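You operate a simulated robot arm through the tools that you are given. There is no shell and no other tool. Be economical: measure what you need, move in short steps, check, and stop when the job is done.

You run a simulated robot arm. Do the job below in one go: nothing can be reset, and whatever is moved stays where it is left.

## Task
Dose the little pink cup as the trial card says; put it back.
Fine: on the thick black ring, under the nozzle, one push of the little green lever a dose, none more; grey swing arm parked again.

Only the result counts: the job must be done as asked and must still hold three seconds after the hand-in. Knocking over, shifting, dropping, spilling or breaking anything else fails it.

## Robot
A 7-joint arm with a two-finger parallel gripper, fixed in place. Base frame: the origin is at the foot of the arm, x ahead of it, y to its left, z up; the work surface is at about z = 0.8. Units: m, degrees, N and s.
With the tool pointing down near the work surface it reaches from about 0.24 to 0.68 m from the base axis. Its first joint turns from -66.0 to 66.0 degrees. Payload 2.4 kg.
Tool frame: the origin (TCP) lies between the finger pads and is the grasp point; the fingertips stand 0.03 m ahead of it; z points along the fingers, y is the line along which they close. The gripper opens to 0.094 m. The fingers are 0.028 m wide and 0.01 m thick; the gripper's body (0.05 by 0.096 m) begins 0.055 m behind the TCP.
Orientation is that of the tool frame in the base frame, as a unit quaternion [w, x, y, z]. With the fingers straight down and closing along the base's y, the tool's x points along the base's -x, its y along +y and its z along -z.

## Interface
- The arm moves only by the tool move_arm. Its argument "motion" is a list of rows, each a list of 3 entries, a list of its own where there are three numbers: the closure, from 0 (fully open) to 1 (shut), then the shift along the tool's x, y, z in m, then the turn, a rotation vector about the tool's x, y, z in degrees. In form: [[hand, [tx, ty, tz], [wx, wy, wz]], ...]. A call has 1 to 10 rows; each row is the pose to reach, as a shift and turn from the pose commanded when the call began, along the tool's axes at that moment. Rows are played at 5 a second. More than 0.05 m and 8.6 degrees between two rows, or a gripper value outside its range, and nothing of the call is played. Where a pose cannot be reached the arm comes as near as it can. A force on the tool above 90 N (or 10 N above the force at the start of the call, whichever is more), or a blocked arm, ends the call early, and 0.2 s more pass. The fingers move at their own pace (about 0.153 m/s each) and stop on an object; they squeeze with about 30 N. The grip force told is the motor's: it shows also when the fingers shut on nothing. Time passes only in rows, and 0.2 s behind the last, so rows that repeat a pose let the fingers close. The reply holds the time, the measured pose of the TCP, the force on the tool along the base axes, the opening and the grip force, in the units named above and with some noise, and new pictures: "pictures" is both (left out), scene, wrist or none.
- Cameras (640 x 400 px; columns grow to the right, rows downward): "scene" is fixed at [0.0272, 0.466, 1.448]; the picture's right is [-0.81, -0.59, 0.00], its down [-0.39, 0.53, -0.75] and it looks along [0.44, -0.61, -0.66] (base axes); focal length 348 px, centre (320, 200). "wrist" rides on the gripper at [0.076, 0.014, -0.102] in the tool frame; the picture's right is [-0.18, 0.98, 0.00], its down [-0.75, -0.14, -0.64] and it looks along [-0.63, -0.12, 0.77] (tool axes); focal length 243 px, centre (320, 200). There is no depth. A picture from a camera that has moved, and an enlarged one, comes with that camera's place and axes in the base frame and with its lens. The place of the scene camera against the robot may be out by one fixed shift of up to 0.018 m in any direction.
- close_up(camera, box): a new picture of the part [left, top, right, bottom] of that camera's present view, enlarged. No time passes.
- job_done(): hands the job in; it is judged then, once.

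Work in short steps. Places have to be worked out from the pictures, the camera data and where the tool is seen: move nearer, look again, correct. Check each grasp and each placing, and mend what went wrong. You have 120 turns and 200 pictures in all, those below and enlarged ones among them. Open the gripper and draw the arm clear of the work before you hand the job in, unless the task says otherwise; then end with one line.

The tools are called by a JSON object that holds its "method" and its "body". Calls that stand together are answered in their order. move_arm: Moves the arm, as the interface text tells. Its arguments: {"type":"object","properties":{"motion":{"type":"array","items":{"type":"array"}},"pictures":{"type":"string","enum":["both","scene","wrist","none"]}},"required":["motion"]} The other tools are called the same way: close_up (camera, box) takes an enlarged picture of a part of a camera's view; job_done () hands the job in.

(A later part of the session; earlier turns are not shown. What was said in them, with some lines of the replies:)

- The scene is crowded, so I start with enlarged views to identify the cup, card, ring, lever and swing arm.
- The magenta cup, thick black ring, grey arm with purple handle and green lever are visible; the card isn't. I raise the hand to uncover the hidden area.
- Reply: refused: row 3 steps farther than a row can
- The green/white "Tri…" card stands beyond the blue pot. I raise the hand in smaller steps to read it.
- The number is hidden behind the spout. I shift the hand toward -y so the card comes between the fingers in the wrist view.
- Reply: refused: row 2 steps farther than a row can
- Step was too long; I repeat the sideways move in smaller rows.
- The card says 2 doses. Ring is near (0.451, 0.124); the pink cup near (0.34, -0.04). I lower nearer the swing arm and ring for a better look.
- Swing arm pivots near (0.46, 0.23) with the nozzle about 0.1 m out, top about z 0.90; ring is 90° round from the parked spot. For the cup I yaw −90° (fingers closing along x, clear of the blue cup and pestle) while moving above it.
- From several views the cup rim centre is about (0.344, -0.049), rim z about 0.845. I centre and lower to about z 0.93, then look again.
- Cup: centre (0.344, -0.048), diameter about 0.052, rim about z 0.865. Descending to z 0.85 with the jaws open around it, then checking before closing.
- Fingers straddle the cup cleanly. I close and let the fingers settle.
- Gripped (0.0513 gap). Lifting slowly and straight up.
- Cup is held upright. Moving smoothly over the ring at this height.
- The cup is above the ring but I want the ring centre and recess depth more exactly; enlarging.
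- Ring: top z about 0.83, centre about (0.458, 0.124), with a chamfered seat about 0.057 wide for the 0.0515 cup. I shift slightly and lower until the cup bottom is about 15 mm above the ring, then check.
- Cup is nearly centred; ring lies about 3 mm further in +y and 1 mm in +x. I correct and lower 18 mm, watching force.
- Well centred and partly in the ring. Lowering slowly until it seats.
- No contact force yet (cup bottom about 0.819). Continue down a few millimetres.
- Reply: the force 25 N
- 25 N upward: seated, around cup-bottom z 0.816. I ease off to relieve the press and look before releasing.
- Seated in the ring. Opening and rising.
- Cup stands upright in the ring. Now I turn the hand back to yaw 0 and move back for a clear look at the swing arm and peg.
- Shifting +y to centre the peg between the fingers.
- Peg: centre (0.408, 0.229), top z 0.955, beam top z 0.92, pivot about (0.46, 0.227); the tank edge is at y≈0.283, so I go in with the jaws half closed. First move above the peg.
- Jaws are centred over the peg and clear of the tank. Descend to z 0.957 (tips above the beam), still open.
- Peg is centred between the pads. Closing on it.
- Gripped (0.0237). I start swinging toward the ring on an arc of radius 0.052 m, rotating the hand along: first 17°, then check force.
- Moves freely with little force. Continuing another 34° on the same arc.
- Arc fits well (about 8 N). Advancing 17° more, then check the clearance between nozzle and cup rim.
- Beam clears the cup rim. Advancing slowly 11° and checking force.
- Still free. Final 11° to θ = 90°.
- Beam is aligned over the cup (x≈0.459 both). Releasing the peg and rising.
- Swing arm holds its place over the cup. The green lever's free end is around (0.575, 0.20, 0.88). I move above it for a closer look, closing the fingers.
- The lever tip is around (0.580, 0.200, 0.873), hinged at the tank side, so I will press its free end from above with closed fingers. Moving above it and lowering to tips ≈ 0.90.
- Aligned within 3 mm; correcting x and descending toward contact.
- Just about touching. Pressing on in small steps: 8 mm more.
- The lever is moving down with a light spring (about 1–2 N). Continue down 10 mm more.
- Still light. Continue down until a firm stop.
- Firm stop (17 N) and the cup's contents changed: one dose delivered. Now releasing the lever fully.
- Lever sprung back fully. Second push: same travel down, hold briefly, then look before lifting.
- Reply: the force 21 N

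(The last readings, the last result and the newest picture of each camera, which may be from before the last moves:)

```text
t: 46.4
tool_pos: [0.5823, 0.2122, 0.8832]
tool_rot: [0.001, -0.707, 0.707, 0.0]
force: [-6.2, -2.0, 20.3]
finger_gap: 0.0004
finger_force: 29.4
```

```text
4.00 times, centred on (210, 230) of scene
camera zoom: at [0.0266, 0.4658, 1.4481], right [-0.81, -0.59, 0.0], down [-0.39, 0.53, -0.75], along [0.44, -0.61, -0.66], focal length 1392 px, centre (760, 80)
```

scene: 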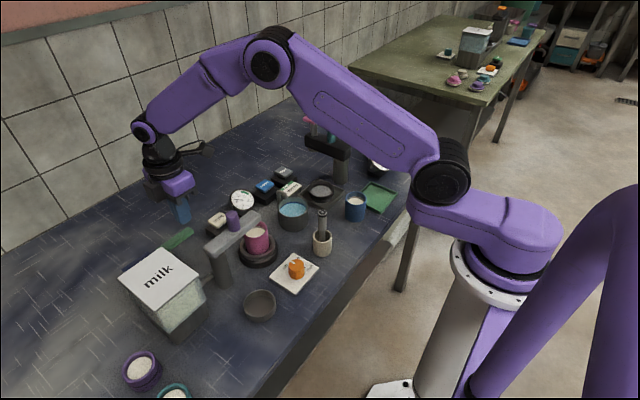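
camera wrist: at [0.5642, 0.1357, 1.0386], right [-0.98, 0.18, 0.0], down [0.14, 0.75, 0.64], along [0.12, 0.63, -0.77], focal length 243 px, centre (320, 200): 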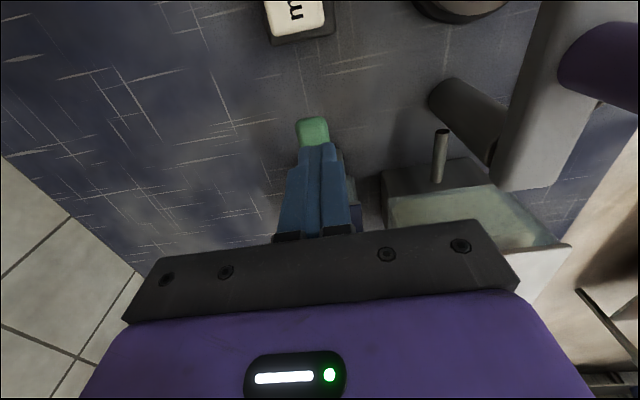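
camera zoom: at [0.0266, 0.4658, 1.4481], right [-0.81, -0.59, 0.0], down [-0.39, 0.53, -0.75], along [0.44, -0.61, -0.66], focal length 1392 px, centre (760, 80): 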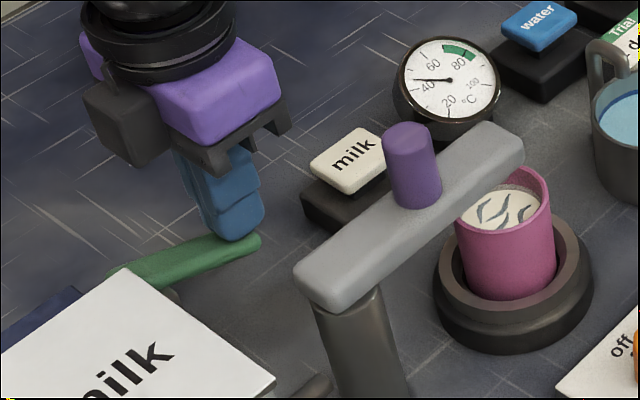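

Same stop reached (20 N at z 0.883), so the second push is done. Lifting clear to safe height.

{"method": "move_arm", "body": {"motion": [[1, [0, 0, -0.01], [0, 0, 0]], [1, [0, 0, -0.03], [0, 0, 0]], [1, [0, 0, -0.06], [0, 0, 0]], [1, [0, 0, -0.1], [0, 0, 0]], [1, [0, 0, -0.14], [0, 0, 0]], [0.8, [0, 0, -0.18], [0, 0, 0]], [0.45, [0, 0, -0.195], [0, 0, 0]], [0.45, [0, 0, -0.195], [0, 0, 0]]]}}

{"method": "close_up", "body": {"camera": "scene", "box": [130, 180, 290, 280]}}

{"method": "close_up", "body": {"camera": "scene", "box": [230, 205, 290, 250]}}

```text
t: 48.2
tool_pos: [0.583, 0.2109, 1.0796]
tool_rot: [0.0, 0.708, -0.706, 0.0]
force: [-0.9, 0.5, 0.4]
finger_gap: 0.052
finger_force: 0.0
camera wrist: at [0.5669, 0.1351, 1.1821], right [-0.98, 0.18, 0.0], down [0.14, 0.75, 0.64], along [0.12, 0.63, -0.77], focal length 243 px, centre (320, 200)
```

scene: 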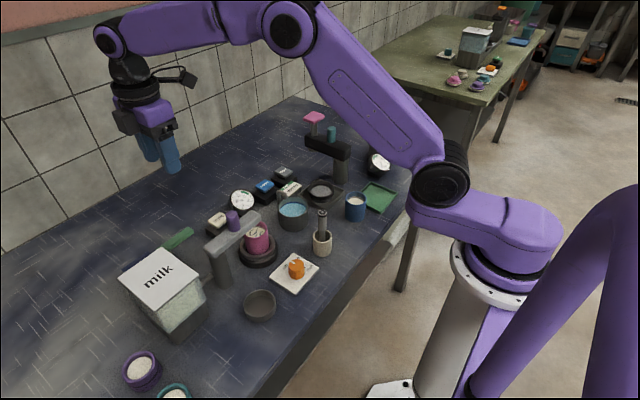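
wrist: 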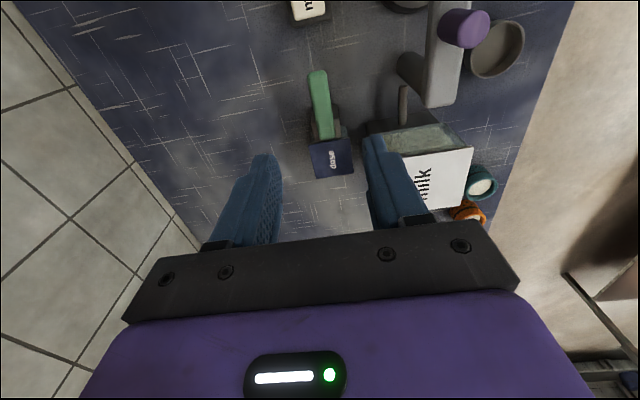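

```text
4.00 times, centred on (210, 230) of scene
camera zoom: at [0.0272, 0.466, 1.448], right [-0.81, -0.59, 0.0], down [-0.39, 0.53, -0.75], along [0.44, -0.61, -0.66], focal length 1392 px, centre (760, 80)
```

zoom: 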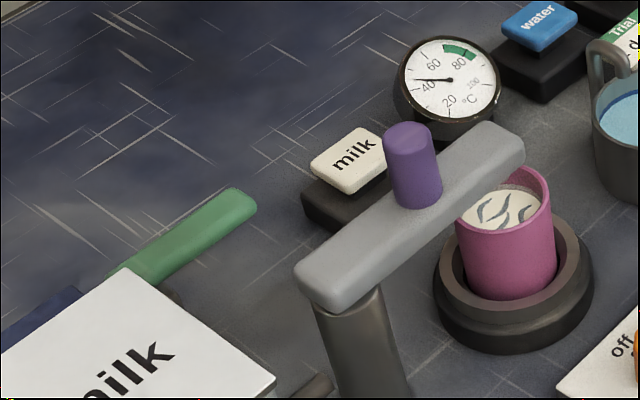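

```text
8.89 times, centred on (260, 228) of scene
camera zoom: at [0.0272, 0.466, 1.448], right [-0.81, -0.59, 0.0], down [-0.39, 0.53, -0.75], along [0.44, -0.61, -0.66], focal length 3094 px, centre (853, -44)
```

zoom: 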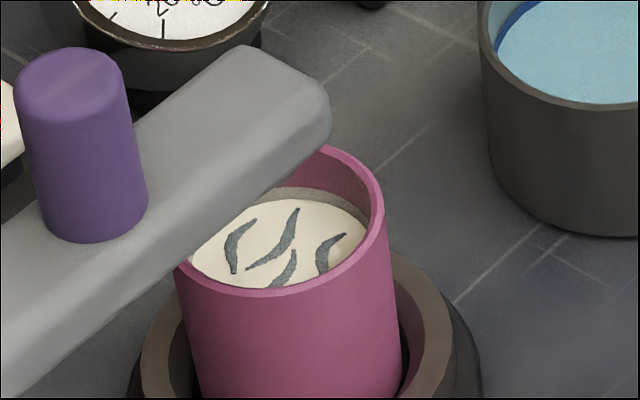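

Both doses in; lever back up. Returning above the peg at (0.460, 0.178) with jaws half open.

{"method": "move_arm", "body": {"motion": [[0.45, [0.008, 0.03, 0], [0, 0, 0]], [0.45, [0.018, 0.07, 0], [0, 0, 0]], [0.45, [0.028, 0.105, 0], [0, 0, 0]], [0.45, [0.0325, 0.1232, 0], [0, 0, 0]], [0.45, [0.0325, 0.1232, 0.04], [0, 0, 0]], [0.45, [0.0325, 0.1232, 0.07], [0, 0, 0]], [0.45, [0.0325, 0.1232, 0.07], [0, 0, 0]]]}}

```text
t: 49.8
tool_pos: [0.4572, 0.1794, 1.0081]
tool_rot: [-0.001, 0.708, -0.707, 0.0]
force: [-0.2, 0.1, 0.0]
finger_gap: 0.0518
finger_force: 0.2
camera wrist: at [0.4435, 0.1025, 1.1108], right [-0.98, 0.18, 0.0], down [0.14, 0.75, 0.64], along [0.12, 0.63, -0.77], focal length 243 px, centre (320, 200)
```

scene: 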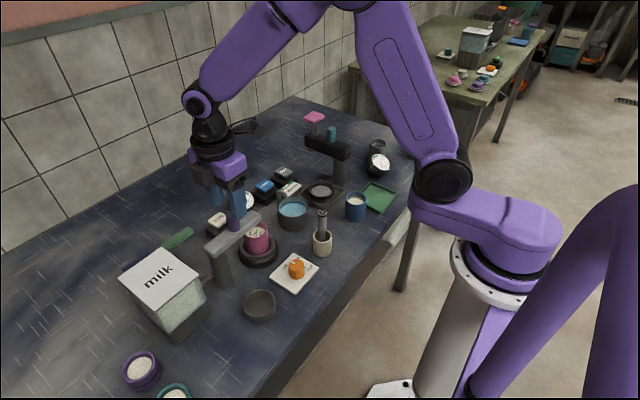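
wrist: 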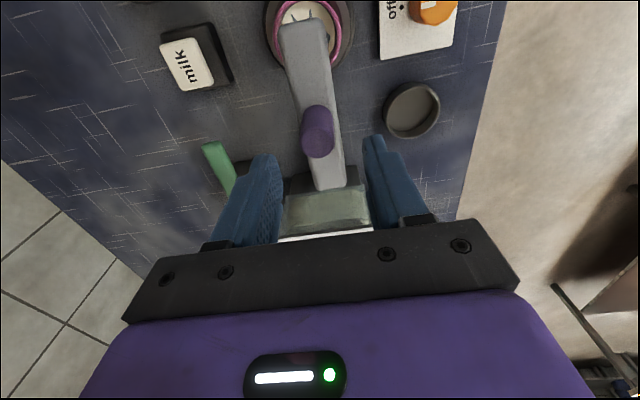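

Peg centred. Descend to z 0.958 and close.

{"method": "move_arm", "body": {"motion": [[0.45, [0.001, -0.001, 0.025], [0, 0, 0]], [0.45, [0.001, -0.001, 0.05], [0, 0, 0]], [0.45, [0.001, -0.001, 0.05], [0, 0, 0]], [0.65, [0.001, -0.001, 0.05], [0, 0, 0]], [1, [0.001, -0.001, 0.05], [0, 0, 0]], [1, [0.001, -0.001, 0.05], [0, 0, 0]]], "pictures": "scene"}}

```text
t: 51.2
tool_pos: [0.4609, 0.1778, 0.9579]
tool_rot: [0.001, -0.707, 0.707, 0.0]
force: [1.9, -0.2, -4.8]
finger_gap: 0.0237
finger_force: 44.9
```

scene: 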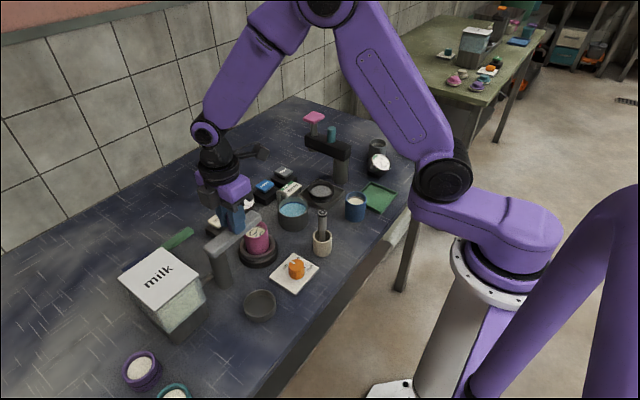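

Gripped again. Swinging back 42.5° on the same arc.

{"method": "move_arm", "body": {"motion": [[1, [-0.0002, 0.0039, 0], [0, 0, 4.25]], [1, [-0.0006, 0.0076, 0], [0, 0, 8.5]], [1, [-0.0013, 0.0113, 0], [0, 0, 12.75]], [1, [-0.0022, 0.015, 0], [0, 0, 17]], [1, [-0.0035, 0.0186, 0], [0, 0, 21.25]], [1, [-0.005, 0.0221, 0], [0, 0, 25.5]], [1, [-0.0068, 0.0255, 0], [0, 0, 29.75]], [1, [-0.0088, 0.0287, 0], [0, 0, 34]], [1, [-0.0109, 0.0317, 0], [0, 0, 38.25]], [1, [-0.0134, 0.0346, 0], [0, 0, 42.5]]], "pictures": "none"}}

{"method": "move_arm", "body": {"motion": [[1, [-0.0002, 0.0039, 0], [0, 0, 4.25]], [1, [-0.0006, 0.0076, 0], [0, 0, 8.5]], [1, [-0.0013, 0.0113, 0], [0, 0, 12.75]], [1, [-0.0022, 0.015, 0], [0, 0, 17]], [1, [-0.0035, 0.0186, 0], [0, 0, 21.25]], [1, [-0.005, 0.0221, 0], [0, 0, 25.5]], [1, [-0.0068, 0.0255, 0], [0, 0, 29.75]], [1, [-0.0088, 0.0287, 0], [0, 0, 34]], [1, [-0.0109, 0.0317, 0], [0, 0, 38.25]], [1, [-0.0109, 0.0317, 0], [0, 0, 38.25]]]}}

```text
t: 53.4
tool_pos: [0.4246, 0.1908, 0.9587]
tool_rot: [-0.002, -0.403, 0.915, 0.0]
force: [-6.9, -7.4, -14.1]
finger_gap: 0.0236
finger_force: 44.8
```

```text
t: 55.6
tool_pos: [0.4069, 0.2218, 0.9589]
tool_rot: [-0.001, -0.081, 0.997, 0.0]
force: [-17.9, 0.8, -1.3]
finger_gap: 0.0235
finger_force: 44.8
camera wrist: at [0.3302, 0.2229, 1.0607], right [0.02, 1.0, 0.0], down [0.77, -0.02, 0.64], along [0.64, -0.02, -0.77], focal length 243 px, centre (320, 200)
```

scene: 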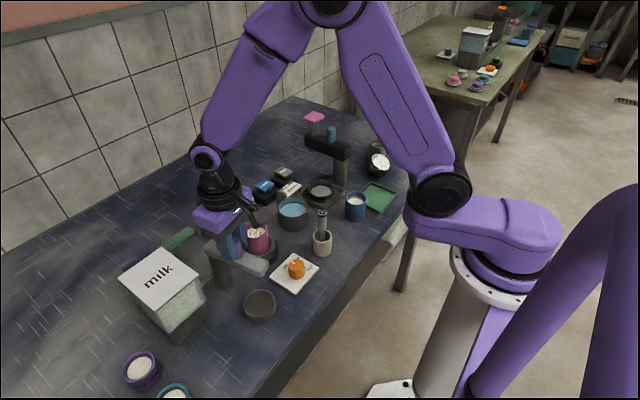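
wrist: 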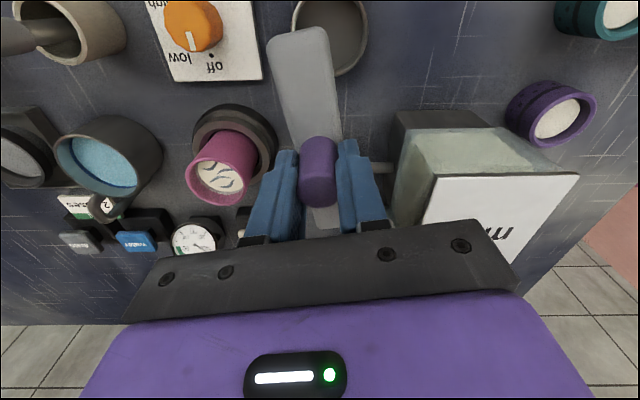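

About 9° left. Finishing to the original parked angle (peg at y≈0.229), with a slight outward relief.

{"method": "move_arm", "body": {"motion": [[1, [0.0005, 0.0038, 0], [0, 0, 4.6]], [1, [0.0005, 0.0075, 0], [0, 0, 9.25]], [1, [0.0005, 0.0075, 0], [0, 0, 9.25]], [1, [0.0005, 0.0075, 0], [0, 0, 9.25]]]}}

{"method": "close_up", "body": {"camera": "scene", "box": [160, 200, 300, 310]}}

```text
t: 56.6
tool_pos: [0.4069, 0.2288, 0.9588]
tool_rot: [0.0, -0.001, 1.0, 0.0]
force: [-13.7, 2.8, -6.8]
finger_gap: 0.0233
finger_force: 45.3
camera wrist: at [0.3308, 0.2425, 1.0606], right [0.18, 0.98, 0.0], down [0.75, -0.14, 0.64], along [0.63, -0.12, -0.77], focal length 243 px, centre (320, 200)
```

scene: 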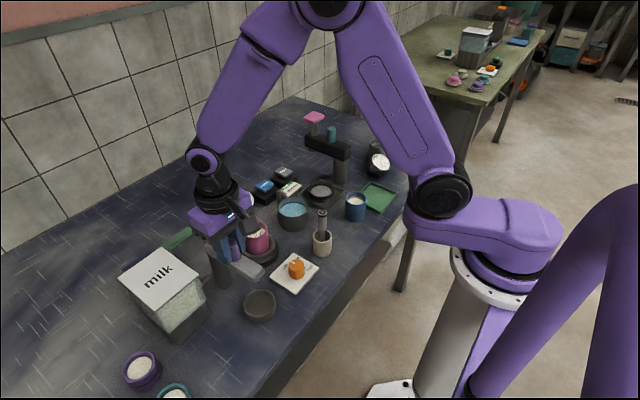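
wrist: 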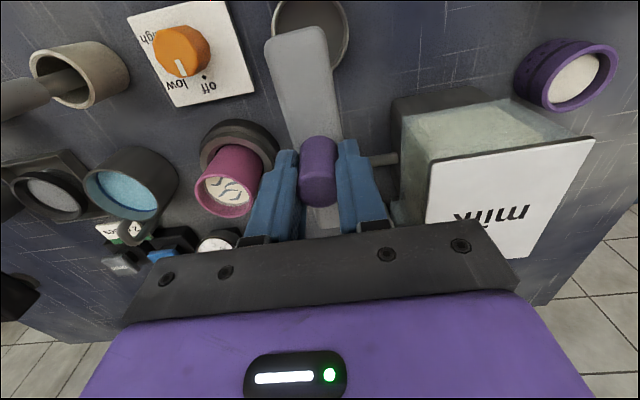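

```text
3.64 times, centred on (230, 255) of scene
camera zoom: at [0.0269, 0.4661, 1.4479], right [-0.81, -0.59, 0.0], down [-0.39, 0.53, -0.75], along [0.44, -0.61, -0.66], focal length 1266 px, centre (647, 0)
```

zoom: 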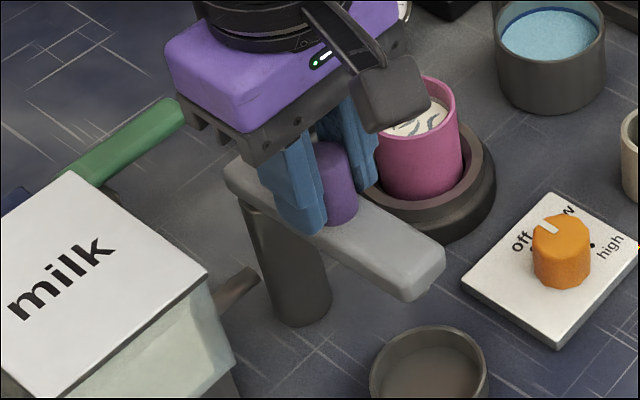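

The beam tip is ~1–2° short of its original picture; nudging that last bit, then comparing.

{"method": "move_arm", "body": {"motion": [[1, [0.001, 0.0015, 0], [0, 0, 1]], [1, [0.001, 0.0015, 0], [0, 0, 1]], [0.7, [0.001, 0.0015, 0], [0, 0, 1]], [0.45, [0.001, 0.0015, 0], [0, 0, 1]], [0.45, [0.001, 0.0015, -0.03], [0, 0, 1]], [0.45, [0.001, 0.0015, -0.07], [0, 0, 1]], [0.45, [0.001, 0.0015, -0.11], [0, 0, 1]], [0.45, [0.001, 0.0015, -0.11], [0, 0, 0]]]}}

{"method": "close_up", "body": {"camera": "scene", "box": [160, 200, 300, 310]}}

```text
t: 58.4
tool_pos: [0.4071, 0.2289, 1.0688]
tool_rot: [0.0, 0.0, 1.0, 0.0]
force: [0.3, 0.3, -0.9]
finger_gap: 0.0517
finger_force: 0.1
camera wrist: at [0.3296, 0.2436, 1.1708], right [0.18, 0.98, 0.0], down [0.75, -0.14, 0.64], along [0.63, -0.12, -0.77], focal length 243 px, centre (320, 200)
```

scene: 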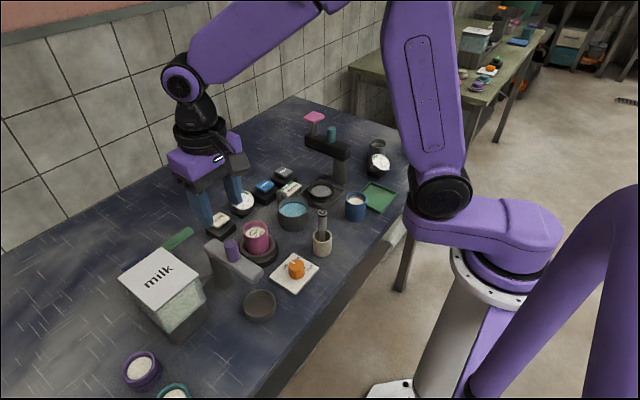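
wrist: 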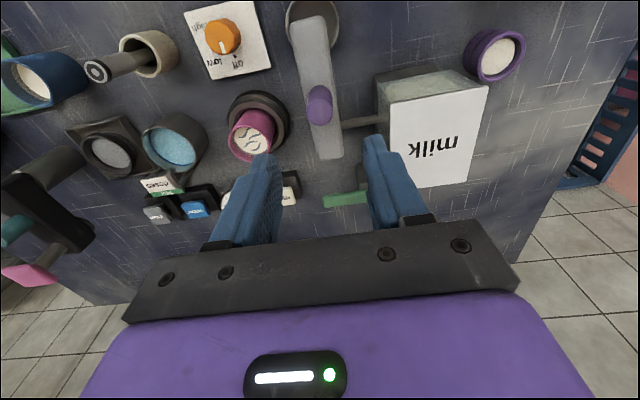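

```text
3.64 times, centred on (230, 255) of scene
camera zoom: at [0.0272, 0.466, 1.448], right [-0.81, -0.59, 0.0], down [-0.39, 0.53, -0.75], along [0.44, -0.61, -0.66], focal length 1266 px, centre (647, 0)
```

zoom: 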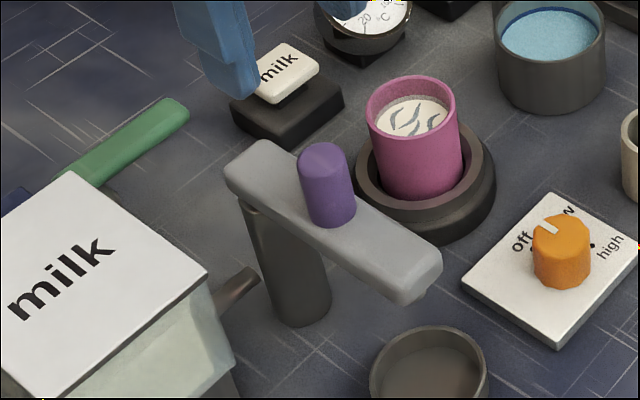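

Swing arm is parked exactly as before. Now yaw −90° and move above the cup, opening the jaws.

{"method": "move_arm", "body": {"motion": [[0.3, [-0.005, -0.01, 0], [0, 0, -8.5]], [0.2, [-0.01, -0.02, 0], [0, 0, -17]], [0, [-0.015, -0.03, 0], [0, 0, -25.5]], [0, [-0.02, -0.04, 0], [0, 0, -34]], [0, [-0.026, -0.051, 0], [0, 0, -42.5]], [0, [-0.031, -0.062, 0], [0, 0, -51]], [0, [-0.037, -0.074, 0], [0, 0, -59.5]], [0, [-0.043, -0.086, 0], [0, 0, -68]], [0, [-0.049, -0.096, 0], [0, 0, -76.5]], [0, [-0.052, -0.102, 0], [0, 0, -85]]], "pictures": "none"}}

{"method": "move_arm", "body": {"motion": [[0, [0, 0, 0], [0, 0, -5]], [0, [0, 0, 0.04], [0, 0, -5]], [0, [0, 0, 0.08], [0, 0, -5]], [0, [0, 0, 0.08], [0, 0, -5]]]}}

```text
t: 60.6
tool_pos: [0.4596, 0.1269, 1.0694]
tool_rot: [0.0, -0.677, 0.736, 0.0]
force: [-0.9, -0.1, 0.2]
finger_gap: 0.0941
finger_force: 0.0
```

```text
t: 61.6
tool_pos: [0.4588, 0.128, 0.9887]
tool_rot: [0.001, 0.708, -0.706, 0.0]
force: [-0.4, -0.7, -0.2]
finger_gap: 0.0942
finger_force: 0.0
camera wrist: at [0.4439, 0.0509, 1.0904], right [-0.98, 0.18, 0.0], down [0.14, 0.75, 0.64], along [0.12, 0.63, -0.77], focal length 243 px, centre (320, 200)
```

scene: 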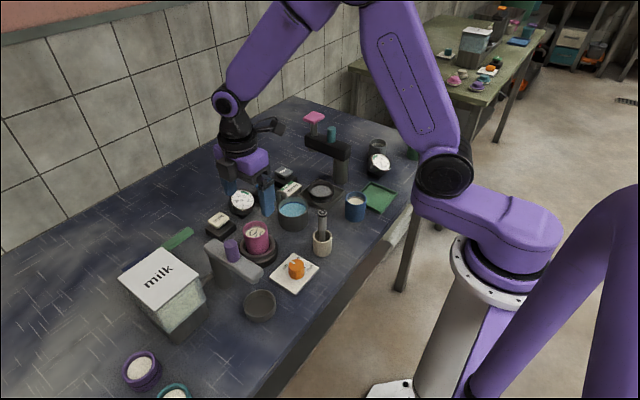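
wrist: 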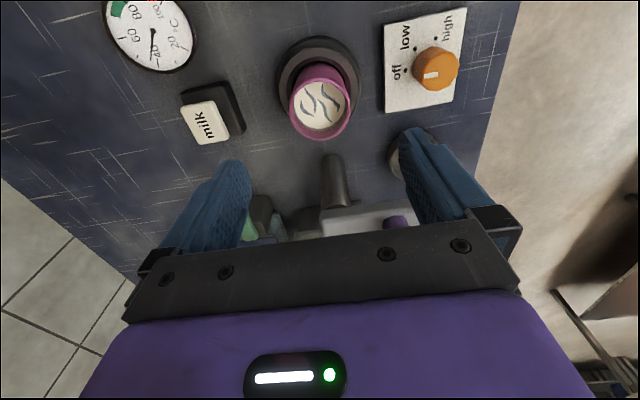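

Cup is centred in the jaws' plane. Descending to the release height (z 0.869) and gripping.

{"method": "move_arm", "body": {"motion": [[0, [0.001, 0, 0.04], [0, 0, 0]], [0, [0.001, 0, 0.08], [0, 0, 0]], [0, [0.001, 0, 0.11], [0, 0, 0]], [0, [0.001, 0, 0.119], [0, 0, 0]], [0, [0.001, 0, 0.119], [0, 0, 0]], [0.4, [0.001, 0, 0.119], [0, 0, 0]], [1, [0.001, 0, 0.119], [0, 0, 0]], [1, [0.001, 0, 0.119], [0, 0, 0]], [1, [0.001, 0, 0.119], [0, 0, 0]]]}}

```text
t: 63.6
tool_pos: [0.4591, 0.1275, 0.8716]
tool_rot: [0.001, 0.708, -0.707, 0.0]
force: [0.7, 0.1, -0.4]
finger_gap: 0.0516
finger_force: 30.4
camera wrist: at [0.4435, 0.0503, 0.9722], right [-0.98, 0.18, 0.0], down [0.14, 0.75, 0.64], along [0.12, 0.63, -0.77], focal length 243 px, centre (320, 200)
```

scene: 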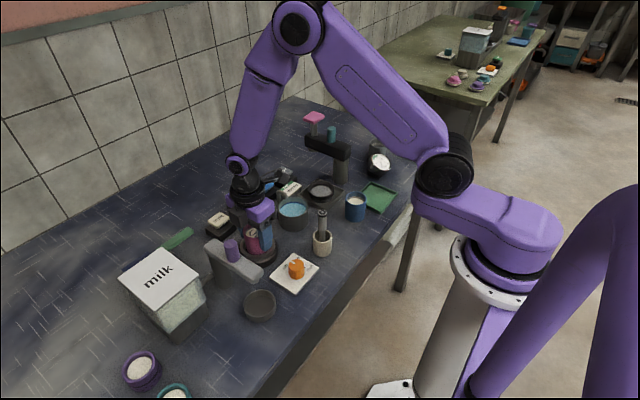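
wrist: 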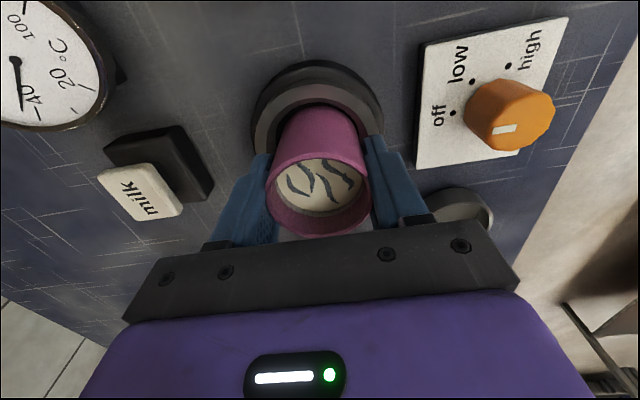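

Gripped (0.0516). Lifting gently.

{"method": "move_arm", "body": {"motion": [[1, [0, 0, -0.005], [0, 0, 0]], [1, [0, 0, -0.015], [0, 0, 0]], [1, [0, 0, -0.03], [0, 0, 0]], [1, [0, 0, -0.05], [0, 0, 0]], [1, [0, 0, -0.07], [0, 0, 0]], [1, [0, 0, -0.09], [0, 0, 0]], [1, [0, 0, -0.105], [0, 0, 0]], [1, [0, 0, -0.115], [0, 0, 0]], [1, [0, 0, -0.12], [0, 0, 0]]], "pictures": "none"}}

{"method": "move_arm", "body": {"motion": [[1, [0.005, 0.004, 0], [0, 0, 0]], [1, [0.017, 0.012, 0], [0, 0, 0]], [1, [0.037, 0.025, 0], [0, 0, 0]], [1, [0.06, 0.04, 0], [0, 0, 0]], [1, [0.086, 0.057, 0], [0, 0, 0]], [1, [0.112, 0.074, 0], [0, 0, 0]], [1, [0.136, 0.09, 0], [0, 0, 0]], [1, [0.156, 0.104, 0], [0, 0, 0]], [1, [0.169, 0.112, 0], [0, 0, 0]], [1, [0.1735, 0.115, 0], [0, 0, 0]]]}}

```text
t: 65.6
tool_pos: [0.4589, 0.1274, 0.9899]
tool_rot: [0.0, -0.707, 0.707, 0.0]
force: [-0.1, 0.0, -1.7]
finger_gap: 0.0518
finger_force: 30.1
```

```text
t: 67.8
tool_pos: [0.3438, -0.0464, 0.9895]
tool_rot: [0.0, -0.707, 0.707, 0.0]
force: [-1.4, -0.2, -0.6]
finger_gap: 0.0514
finger_force: 30.2
camera wrist: at [0.3287, -0.1237, 1.0922], right [-0.98, 0.18, 0.0], down [0.14, 0.75, 0.64], along [0.12, 0.63, -0.77], focal length 243 px, centre (320, 200)
```

scene: 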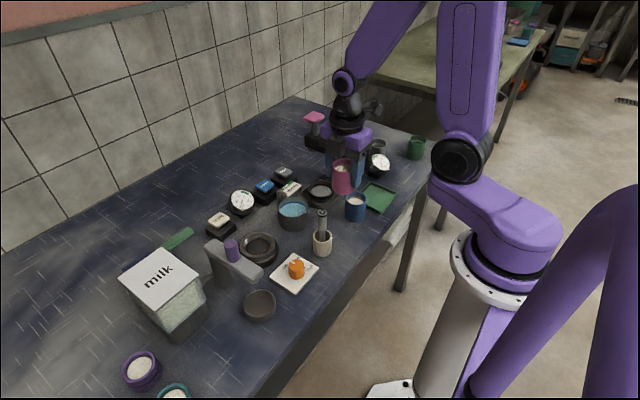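
wrist: 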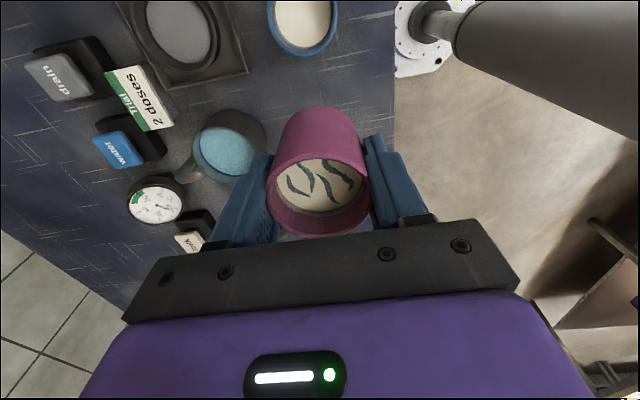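

Back over the original spot. Lowering to about 2 mm above the table.

{"method": "move_arm", "body": {"motion": [[1, [0, 0, 0.008], [0, 0, 0]], [1, [0, 0, 0.025], [0, 0, 0]], [1, [0, 0, 0.048], [0, 0, 0]], [1, [0, 0, 0.072], [0, 0, 0]], [1, [0, 0, 0.096], [0, 0, 0]], [1, [0, 0, 0.114], [0, 0, 0]], [1, [0, 0, 0.125], [0, 0, 0]], [1, [0, 0, 0.131], [0, 0, 0]], [1, [0, 0, 0.131], [0, 0, 0]]]}}

{"method": "close_up", "body": {"camera": "scene", "box": [280, 160, 420, 250]}}

```text
t: 69.8
tool_pos: [0.3445, -0.047, 0.8583]
tool_rot: [0.001, -0.707, 0.707, 0.0]
force: [0.1, -0.3, -1.0]
finger_gap: 0.0513
finger_force: 29.8
camera wrist: at [0.3287, -0.1237, 0.9607], right [-0.98, 0.18, 0.0], down [0.14, 0.75, 0.64], along [0.12, 0.63, -0.77], focal length 243 px, centre (320, 200)
```

scene: 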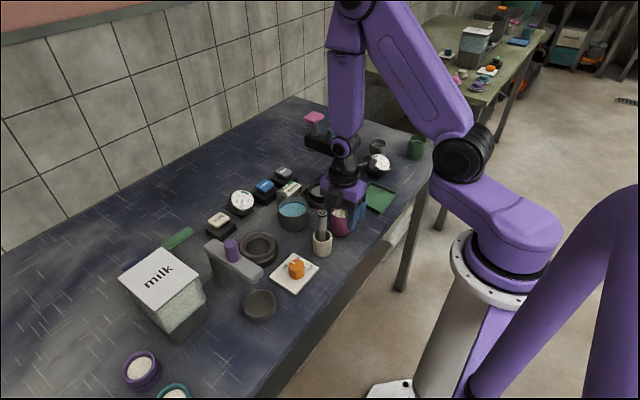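
wrist: 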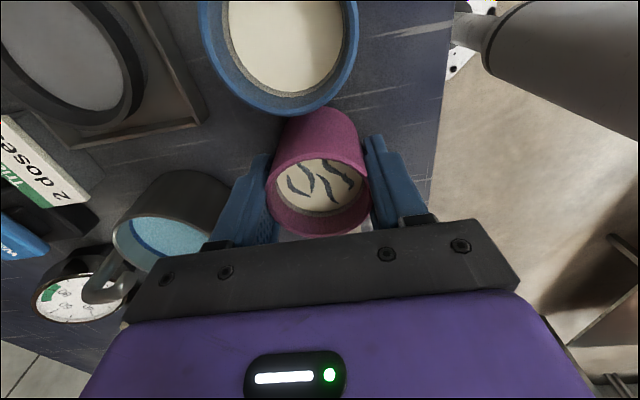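

```text
4.44 times, centred on (350, 205) of scene
camera zoom: at [0.0272, 0.466, 1.448], right [-0.81, -0.59, 0.0], down [-0.39, 0.53, -0.75], along [0.44, -0.61, -0.66], focal length 1547 px, centre (187, 178)
```

zoom: 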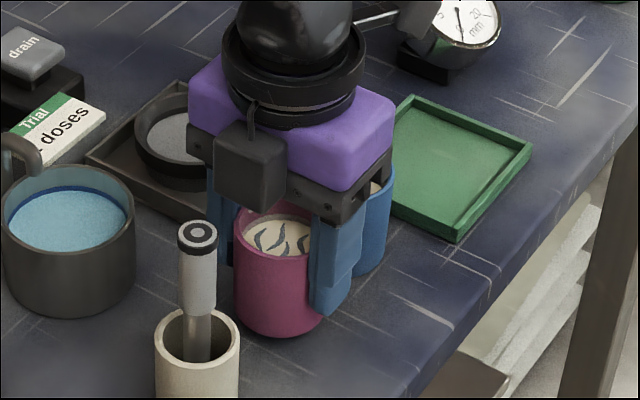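

Hand and cup pose match the original pick; about 4 mm to go. Lowering slowly to contact.

{"method": "move_arm", "body": {"motion": [[1, [0, 0, 0.002], [0, 0, 0]], [1, [0, 0, 0.003], [0, 0, 0]], [1, [0, 0, 0.003], [0, 0, 0]]], "pictures": "none"}}

{"method": "close_up", "body": {"camera": "scene", "box": [280, 160, 420, 250]}}

```text
t: 70.6
tool_pos: [0.3445, -0.0475, 0.8558]
tool_rot: [-0.001, -0.707, 0.707, -0.001]
force: [-0.1, -0.9, -1.8]
finger_gap: 0.0515
finger_force: 30.1
```

```text
4.44 times, centred on (350, 205) of scene
camera zoom: at [0.0272, 0.466, 1.448], right [-0.81, -0.59, 0.0], down [-0.39, 0.53, -0.75], along [0.44, -0.61, -0.66], focal length 1547 px, centre (187, 178)
```

zoom: 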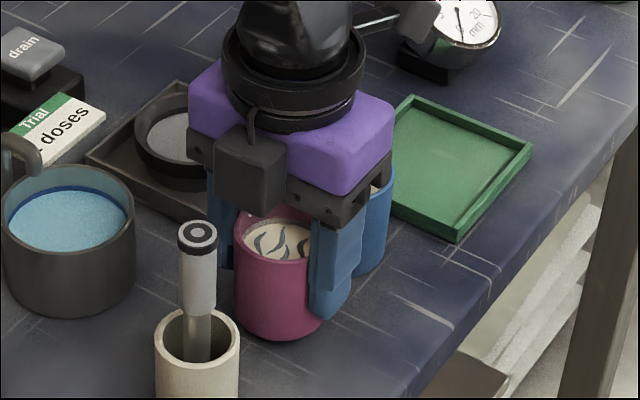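

No contact yet. Another 3 mm in 1 mm steps.

{"method": "move_arm", "body": {"motion": [[1, [0, 0, 0.001], [0, 0, 0]], [1, [0, 0, 0.002], [0, 0, 0]], [1, [0, 0, 0.0025], [0, 0, 0]], [1, [0, 0, 0.0025], [0, 0, 0]]], "pictures": "none"}}

{"method": "close_up", "body": {"camera": "scene", "box": [280, 160, 420, 250]}}

```text
t: 71.6
tool_pos: [0.3436, -0.0472, 0.8532]
tool_rot: [0.0, -0.707, 0.707, 0.0]
force: [0.6, 0.0, -0.9]
finger_gap: 0.0518
finger_force: 30.3
```

```text
4.44 times, centred on (350, 205) of scene
camera zoom: at [0.0272, 0.466, 1.448], right [-0.81, -0.59, 0.0], down [-0.39, 0.53, -0.75], along [0.44, -0.61, -0.66], focal length 1547 px, centre (187, 178)
```

zoom: 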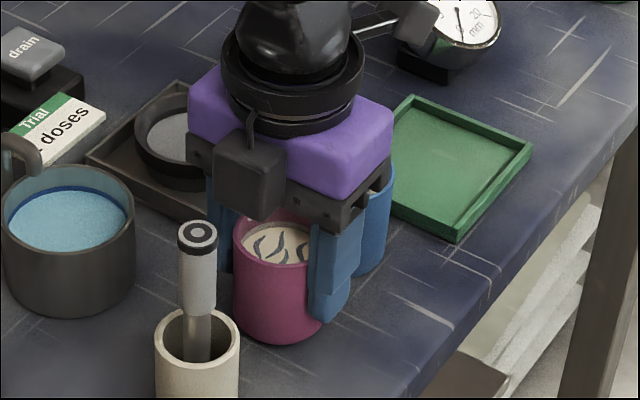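

Still no contact; continue lowering in 1 mm steps.

{"method": "move_arm", "body": {"motion": [[1, [0, 0, 0.001], [0, 0, 0]], [1, [0, 0, 0.002], [0, 0, 0]], [1, [0, 0, 0.002], [0, 0, 0]]], "pictures": "none"}}

{"method": "close_up", "body": {"camera": "scene", "box": [280, 160, 420, 250]}}

```text
t: 72.4
tool_pos: [0.3448, -0.0469, 0.8507]
tool_rot: [0.0, -0.707, 0.708, 0.0]
force: [1.3, -0.4, -0.8]
finger_gap: 0.0517
finger_force: 29.9
```

```text
4.44 times, centred on (350, 205) of scene
camera zoom: at [0.0272, 0.466, 1.448], right [-0.81, -0.59, 0.0], down [-0.39, 0.53, -0.75], along [0.44, -0.61, -0.66], focal length 1547 px, centre (187, 178)
```

zoom: 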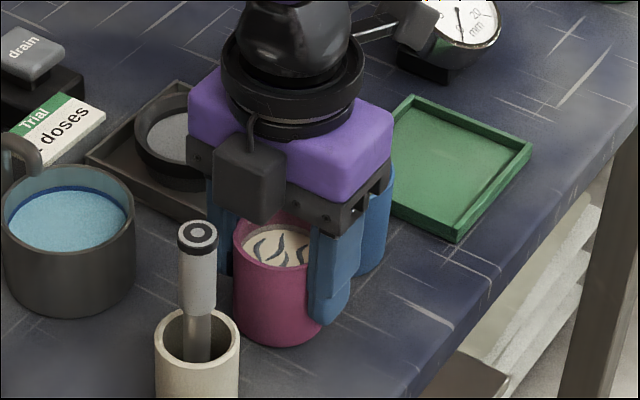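

Still hanging free; a further 3 mm.

{"method": "move_arm", "body": {"motion": [[1, [0, 0, 0.001], [0, 0, 0]], [1, [0, 0, 0.002], [0, 0, 0]], [1, [0, 0, 0.002], [0, 0, 0]]], "pictures": "none"}}

{"method": "close_up", "body": {"camera": "scene", "box": [310, 190, 370, 250]}}

```text
t: 73.2
tool_pos: [0.3444, -0.0476, 0.8496]
tool_rot: [0.0, -0.707, 0.708, -0.001]
force: [-2.3, -2.5, 24.9]
finger_gap: 0.0517
finger_force: 29.6
```

```text
6.67 times, centred on (340, 220) of scene
camera zoom: at [0.0268, 0.466, 1.448], right [-0.81, -0.59, 0.0], down [-0.39, 0.53, -0.75], along [0.44, -0.61, -0.66], focal length 2320 px, centre (187, 67)
```

zoom: 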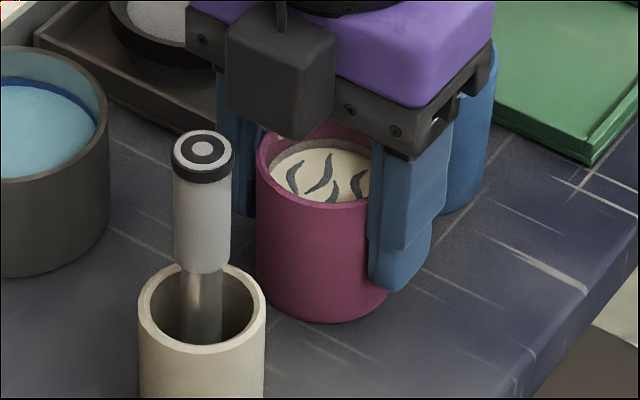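

On the table (25 N). Base matches the original position within about 2 mm. Easing off, releasing, and rising.

{"method": "move_arm", "body": {"motion": [[1, [0, 0, -0.001], [0, 0, 0]], [1, [0, 0, -0.001], [0, 0, 0]], [0.4, [0, 0, -0.001], [0, 0, 0]], [0.2, [0, 0, -0.001], [0, 0, 0]], [0, [0, 0, -0.001], [0, 0, 0]], [0, [0, 0, -0.001], [0, 0, 0]], [0, [0, 0, -0.03], [0, 0, 0]], [0, [0, 0, -0.07], [0, 0, 0]], [0, [0, 0, -0.11], [0, 0, 0]], [0, [0, 0, -0.15], [0, 0, 0]]], "pictures": "none"}}

{"method": "move_arm", "body": {"motion": [[0, [0, 0, -0.04], [0, 0, 0]], [0, [0, 0, -0.08], [0, 0, 0]], [0, [0, 0, -0.1], [0, 0, 0]], [0, [0, 0, -0.1], [0, 0, 0]]]}}

{"method": "close_up", "body": {"camera": "scene", "box": [280, 160, 420, 250]}}

{"method": "close_up", "body": {"camera": "scene", "box": [160, 200, 300, 310]}}

```text
t: 75.4
tool_pos: [0.3444, -0.0464, 0.9985]
tool_rot: [0.002, 0.707, -0.707, -0.001]
force: [0.0, -0.5, 0.4]
finger_gap: 0.0941
finger_force: 0.0
```

```text
t: 76.4
tool_pos: [0.3444, -0.0464, 1.098]
tool_rot: [0.0, 0.707, -0.707, 0.0]
force: [-0.5, 0.0, 0.4]
finger_gap: 0.094
finger_force: 0.2
camera wrist: at [0.3291, -0.1231, 1.2015], right [-0.98, 0.18, 0.0], down [0.14, 0.75, 0.64], along [0.12, 0.63, -0.77], focal length 243 px, centre (320, 200)
```

scene: 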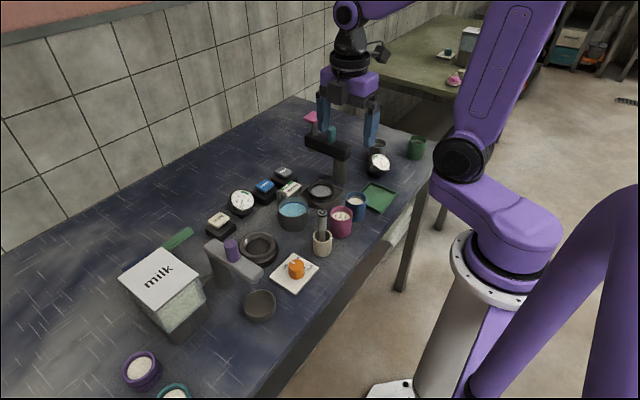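
wrist: 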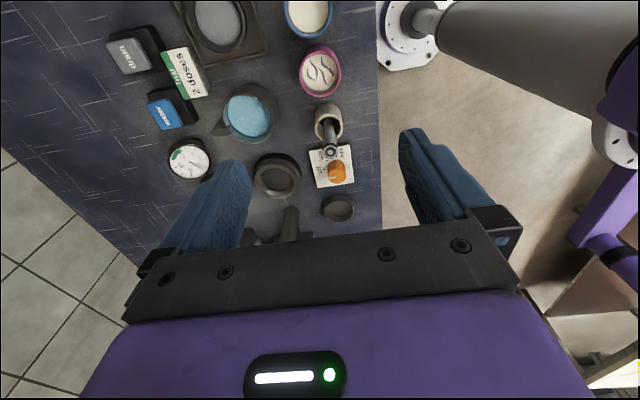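

```text
4.44 times, centred on (350, 205) of scene
camera zoom: at [0.0272, 0.466, 1.448], right [-0.81, -0.59, 0.0], down [-0.39, 0.53, -0.75], along [0.44, -0.61, -0.66], focal length 1547 px, centre (187, 178)
```

zoom: 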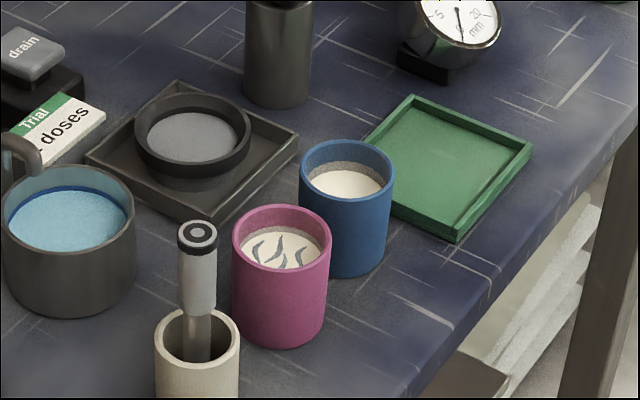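

```text
3.64 times, centred on (230, 255) of scene
camera zoom: at [0.0272, 0.466, 1.448], right [-0.81, -0.59, 0.0], down [-0.39, 0.53, -0.75], along [0.44, -0.61, -0.66], focal length 1266 px, centre (647, 0)
```

zoom: 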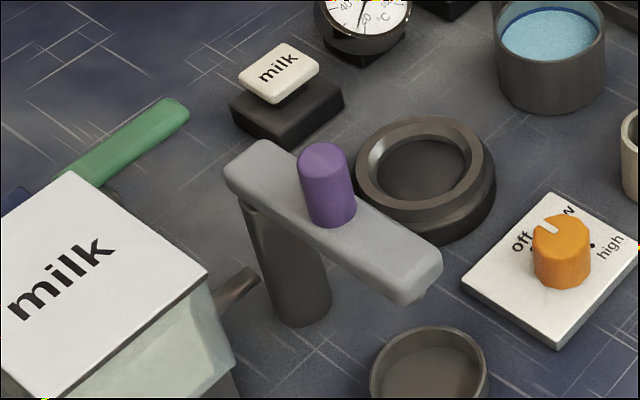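

The cup is back upright within about 2 mm of its spot, the swing arm is parked, the lever is up, nothing else has moved, and the arm is clear with the gripper open. Handing in.

{"method": "job_done", "body": {}}

```text
The job is handed in.
```

The pink cup got the 2 doses the card calls for, one lever push each, and is back within about 2 mm of its original spot; the grey swing arm is parked again. I saw the first dose land in the cup; the second I judged only by the lever reaching the same stop.
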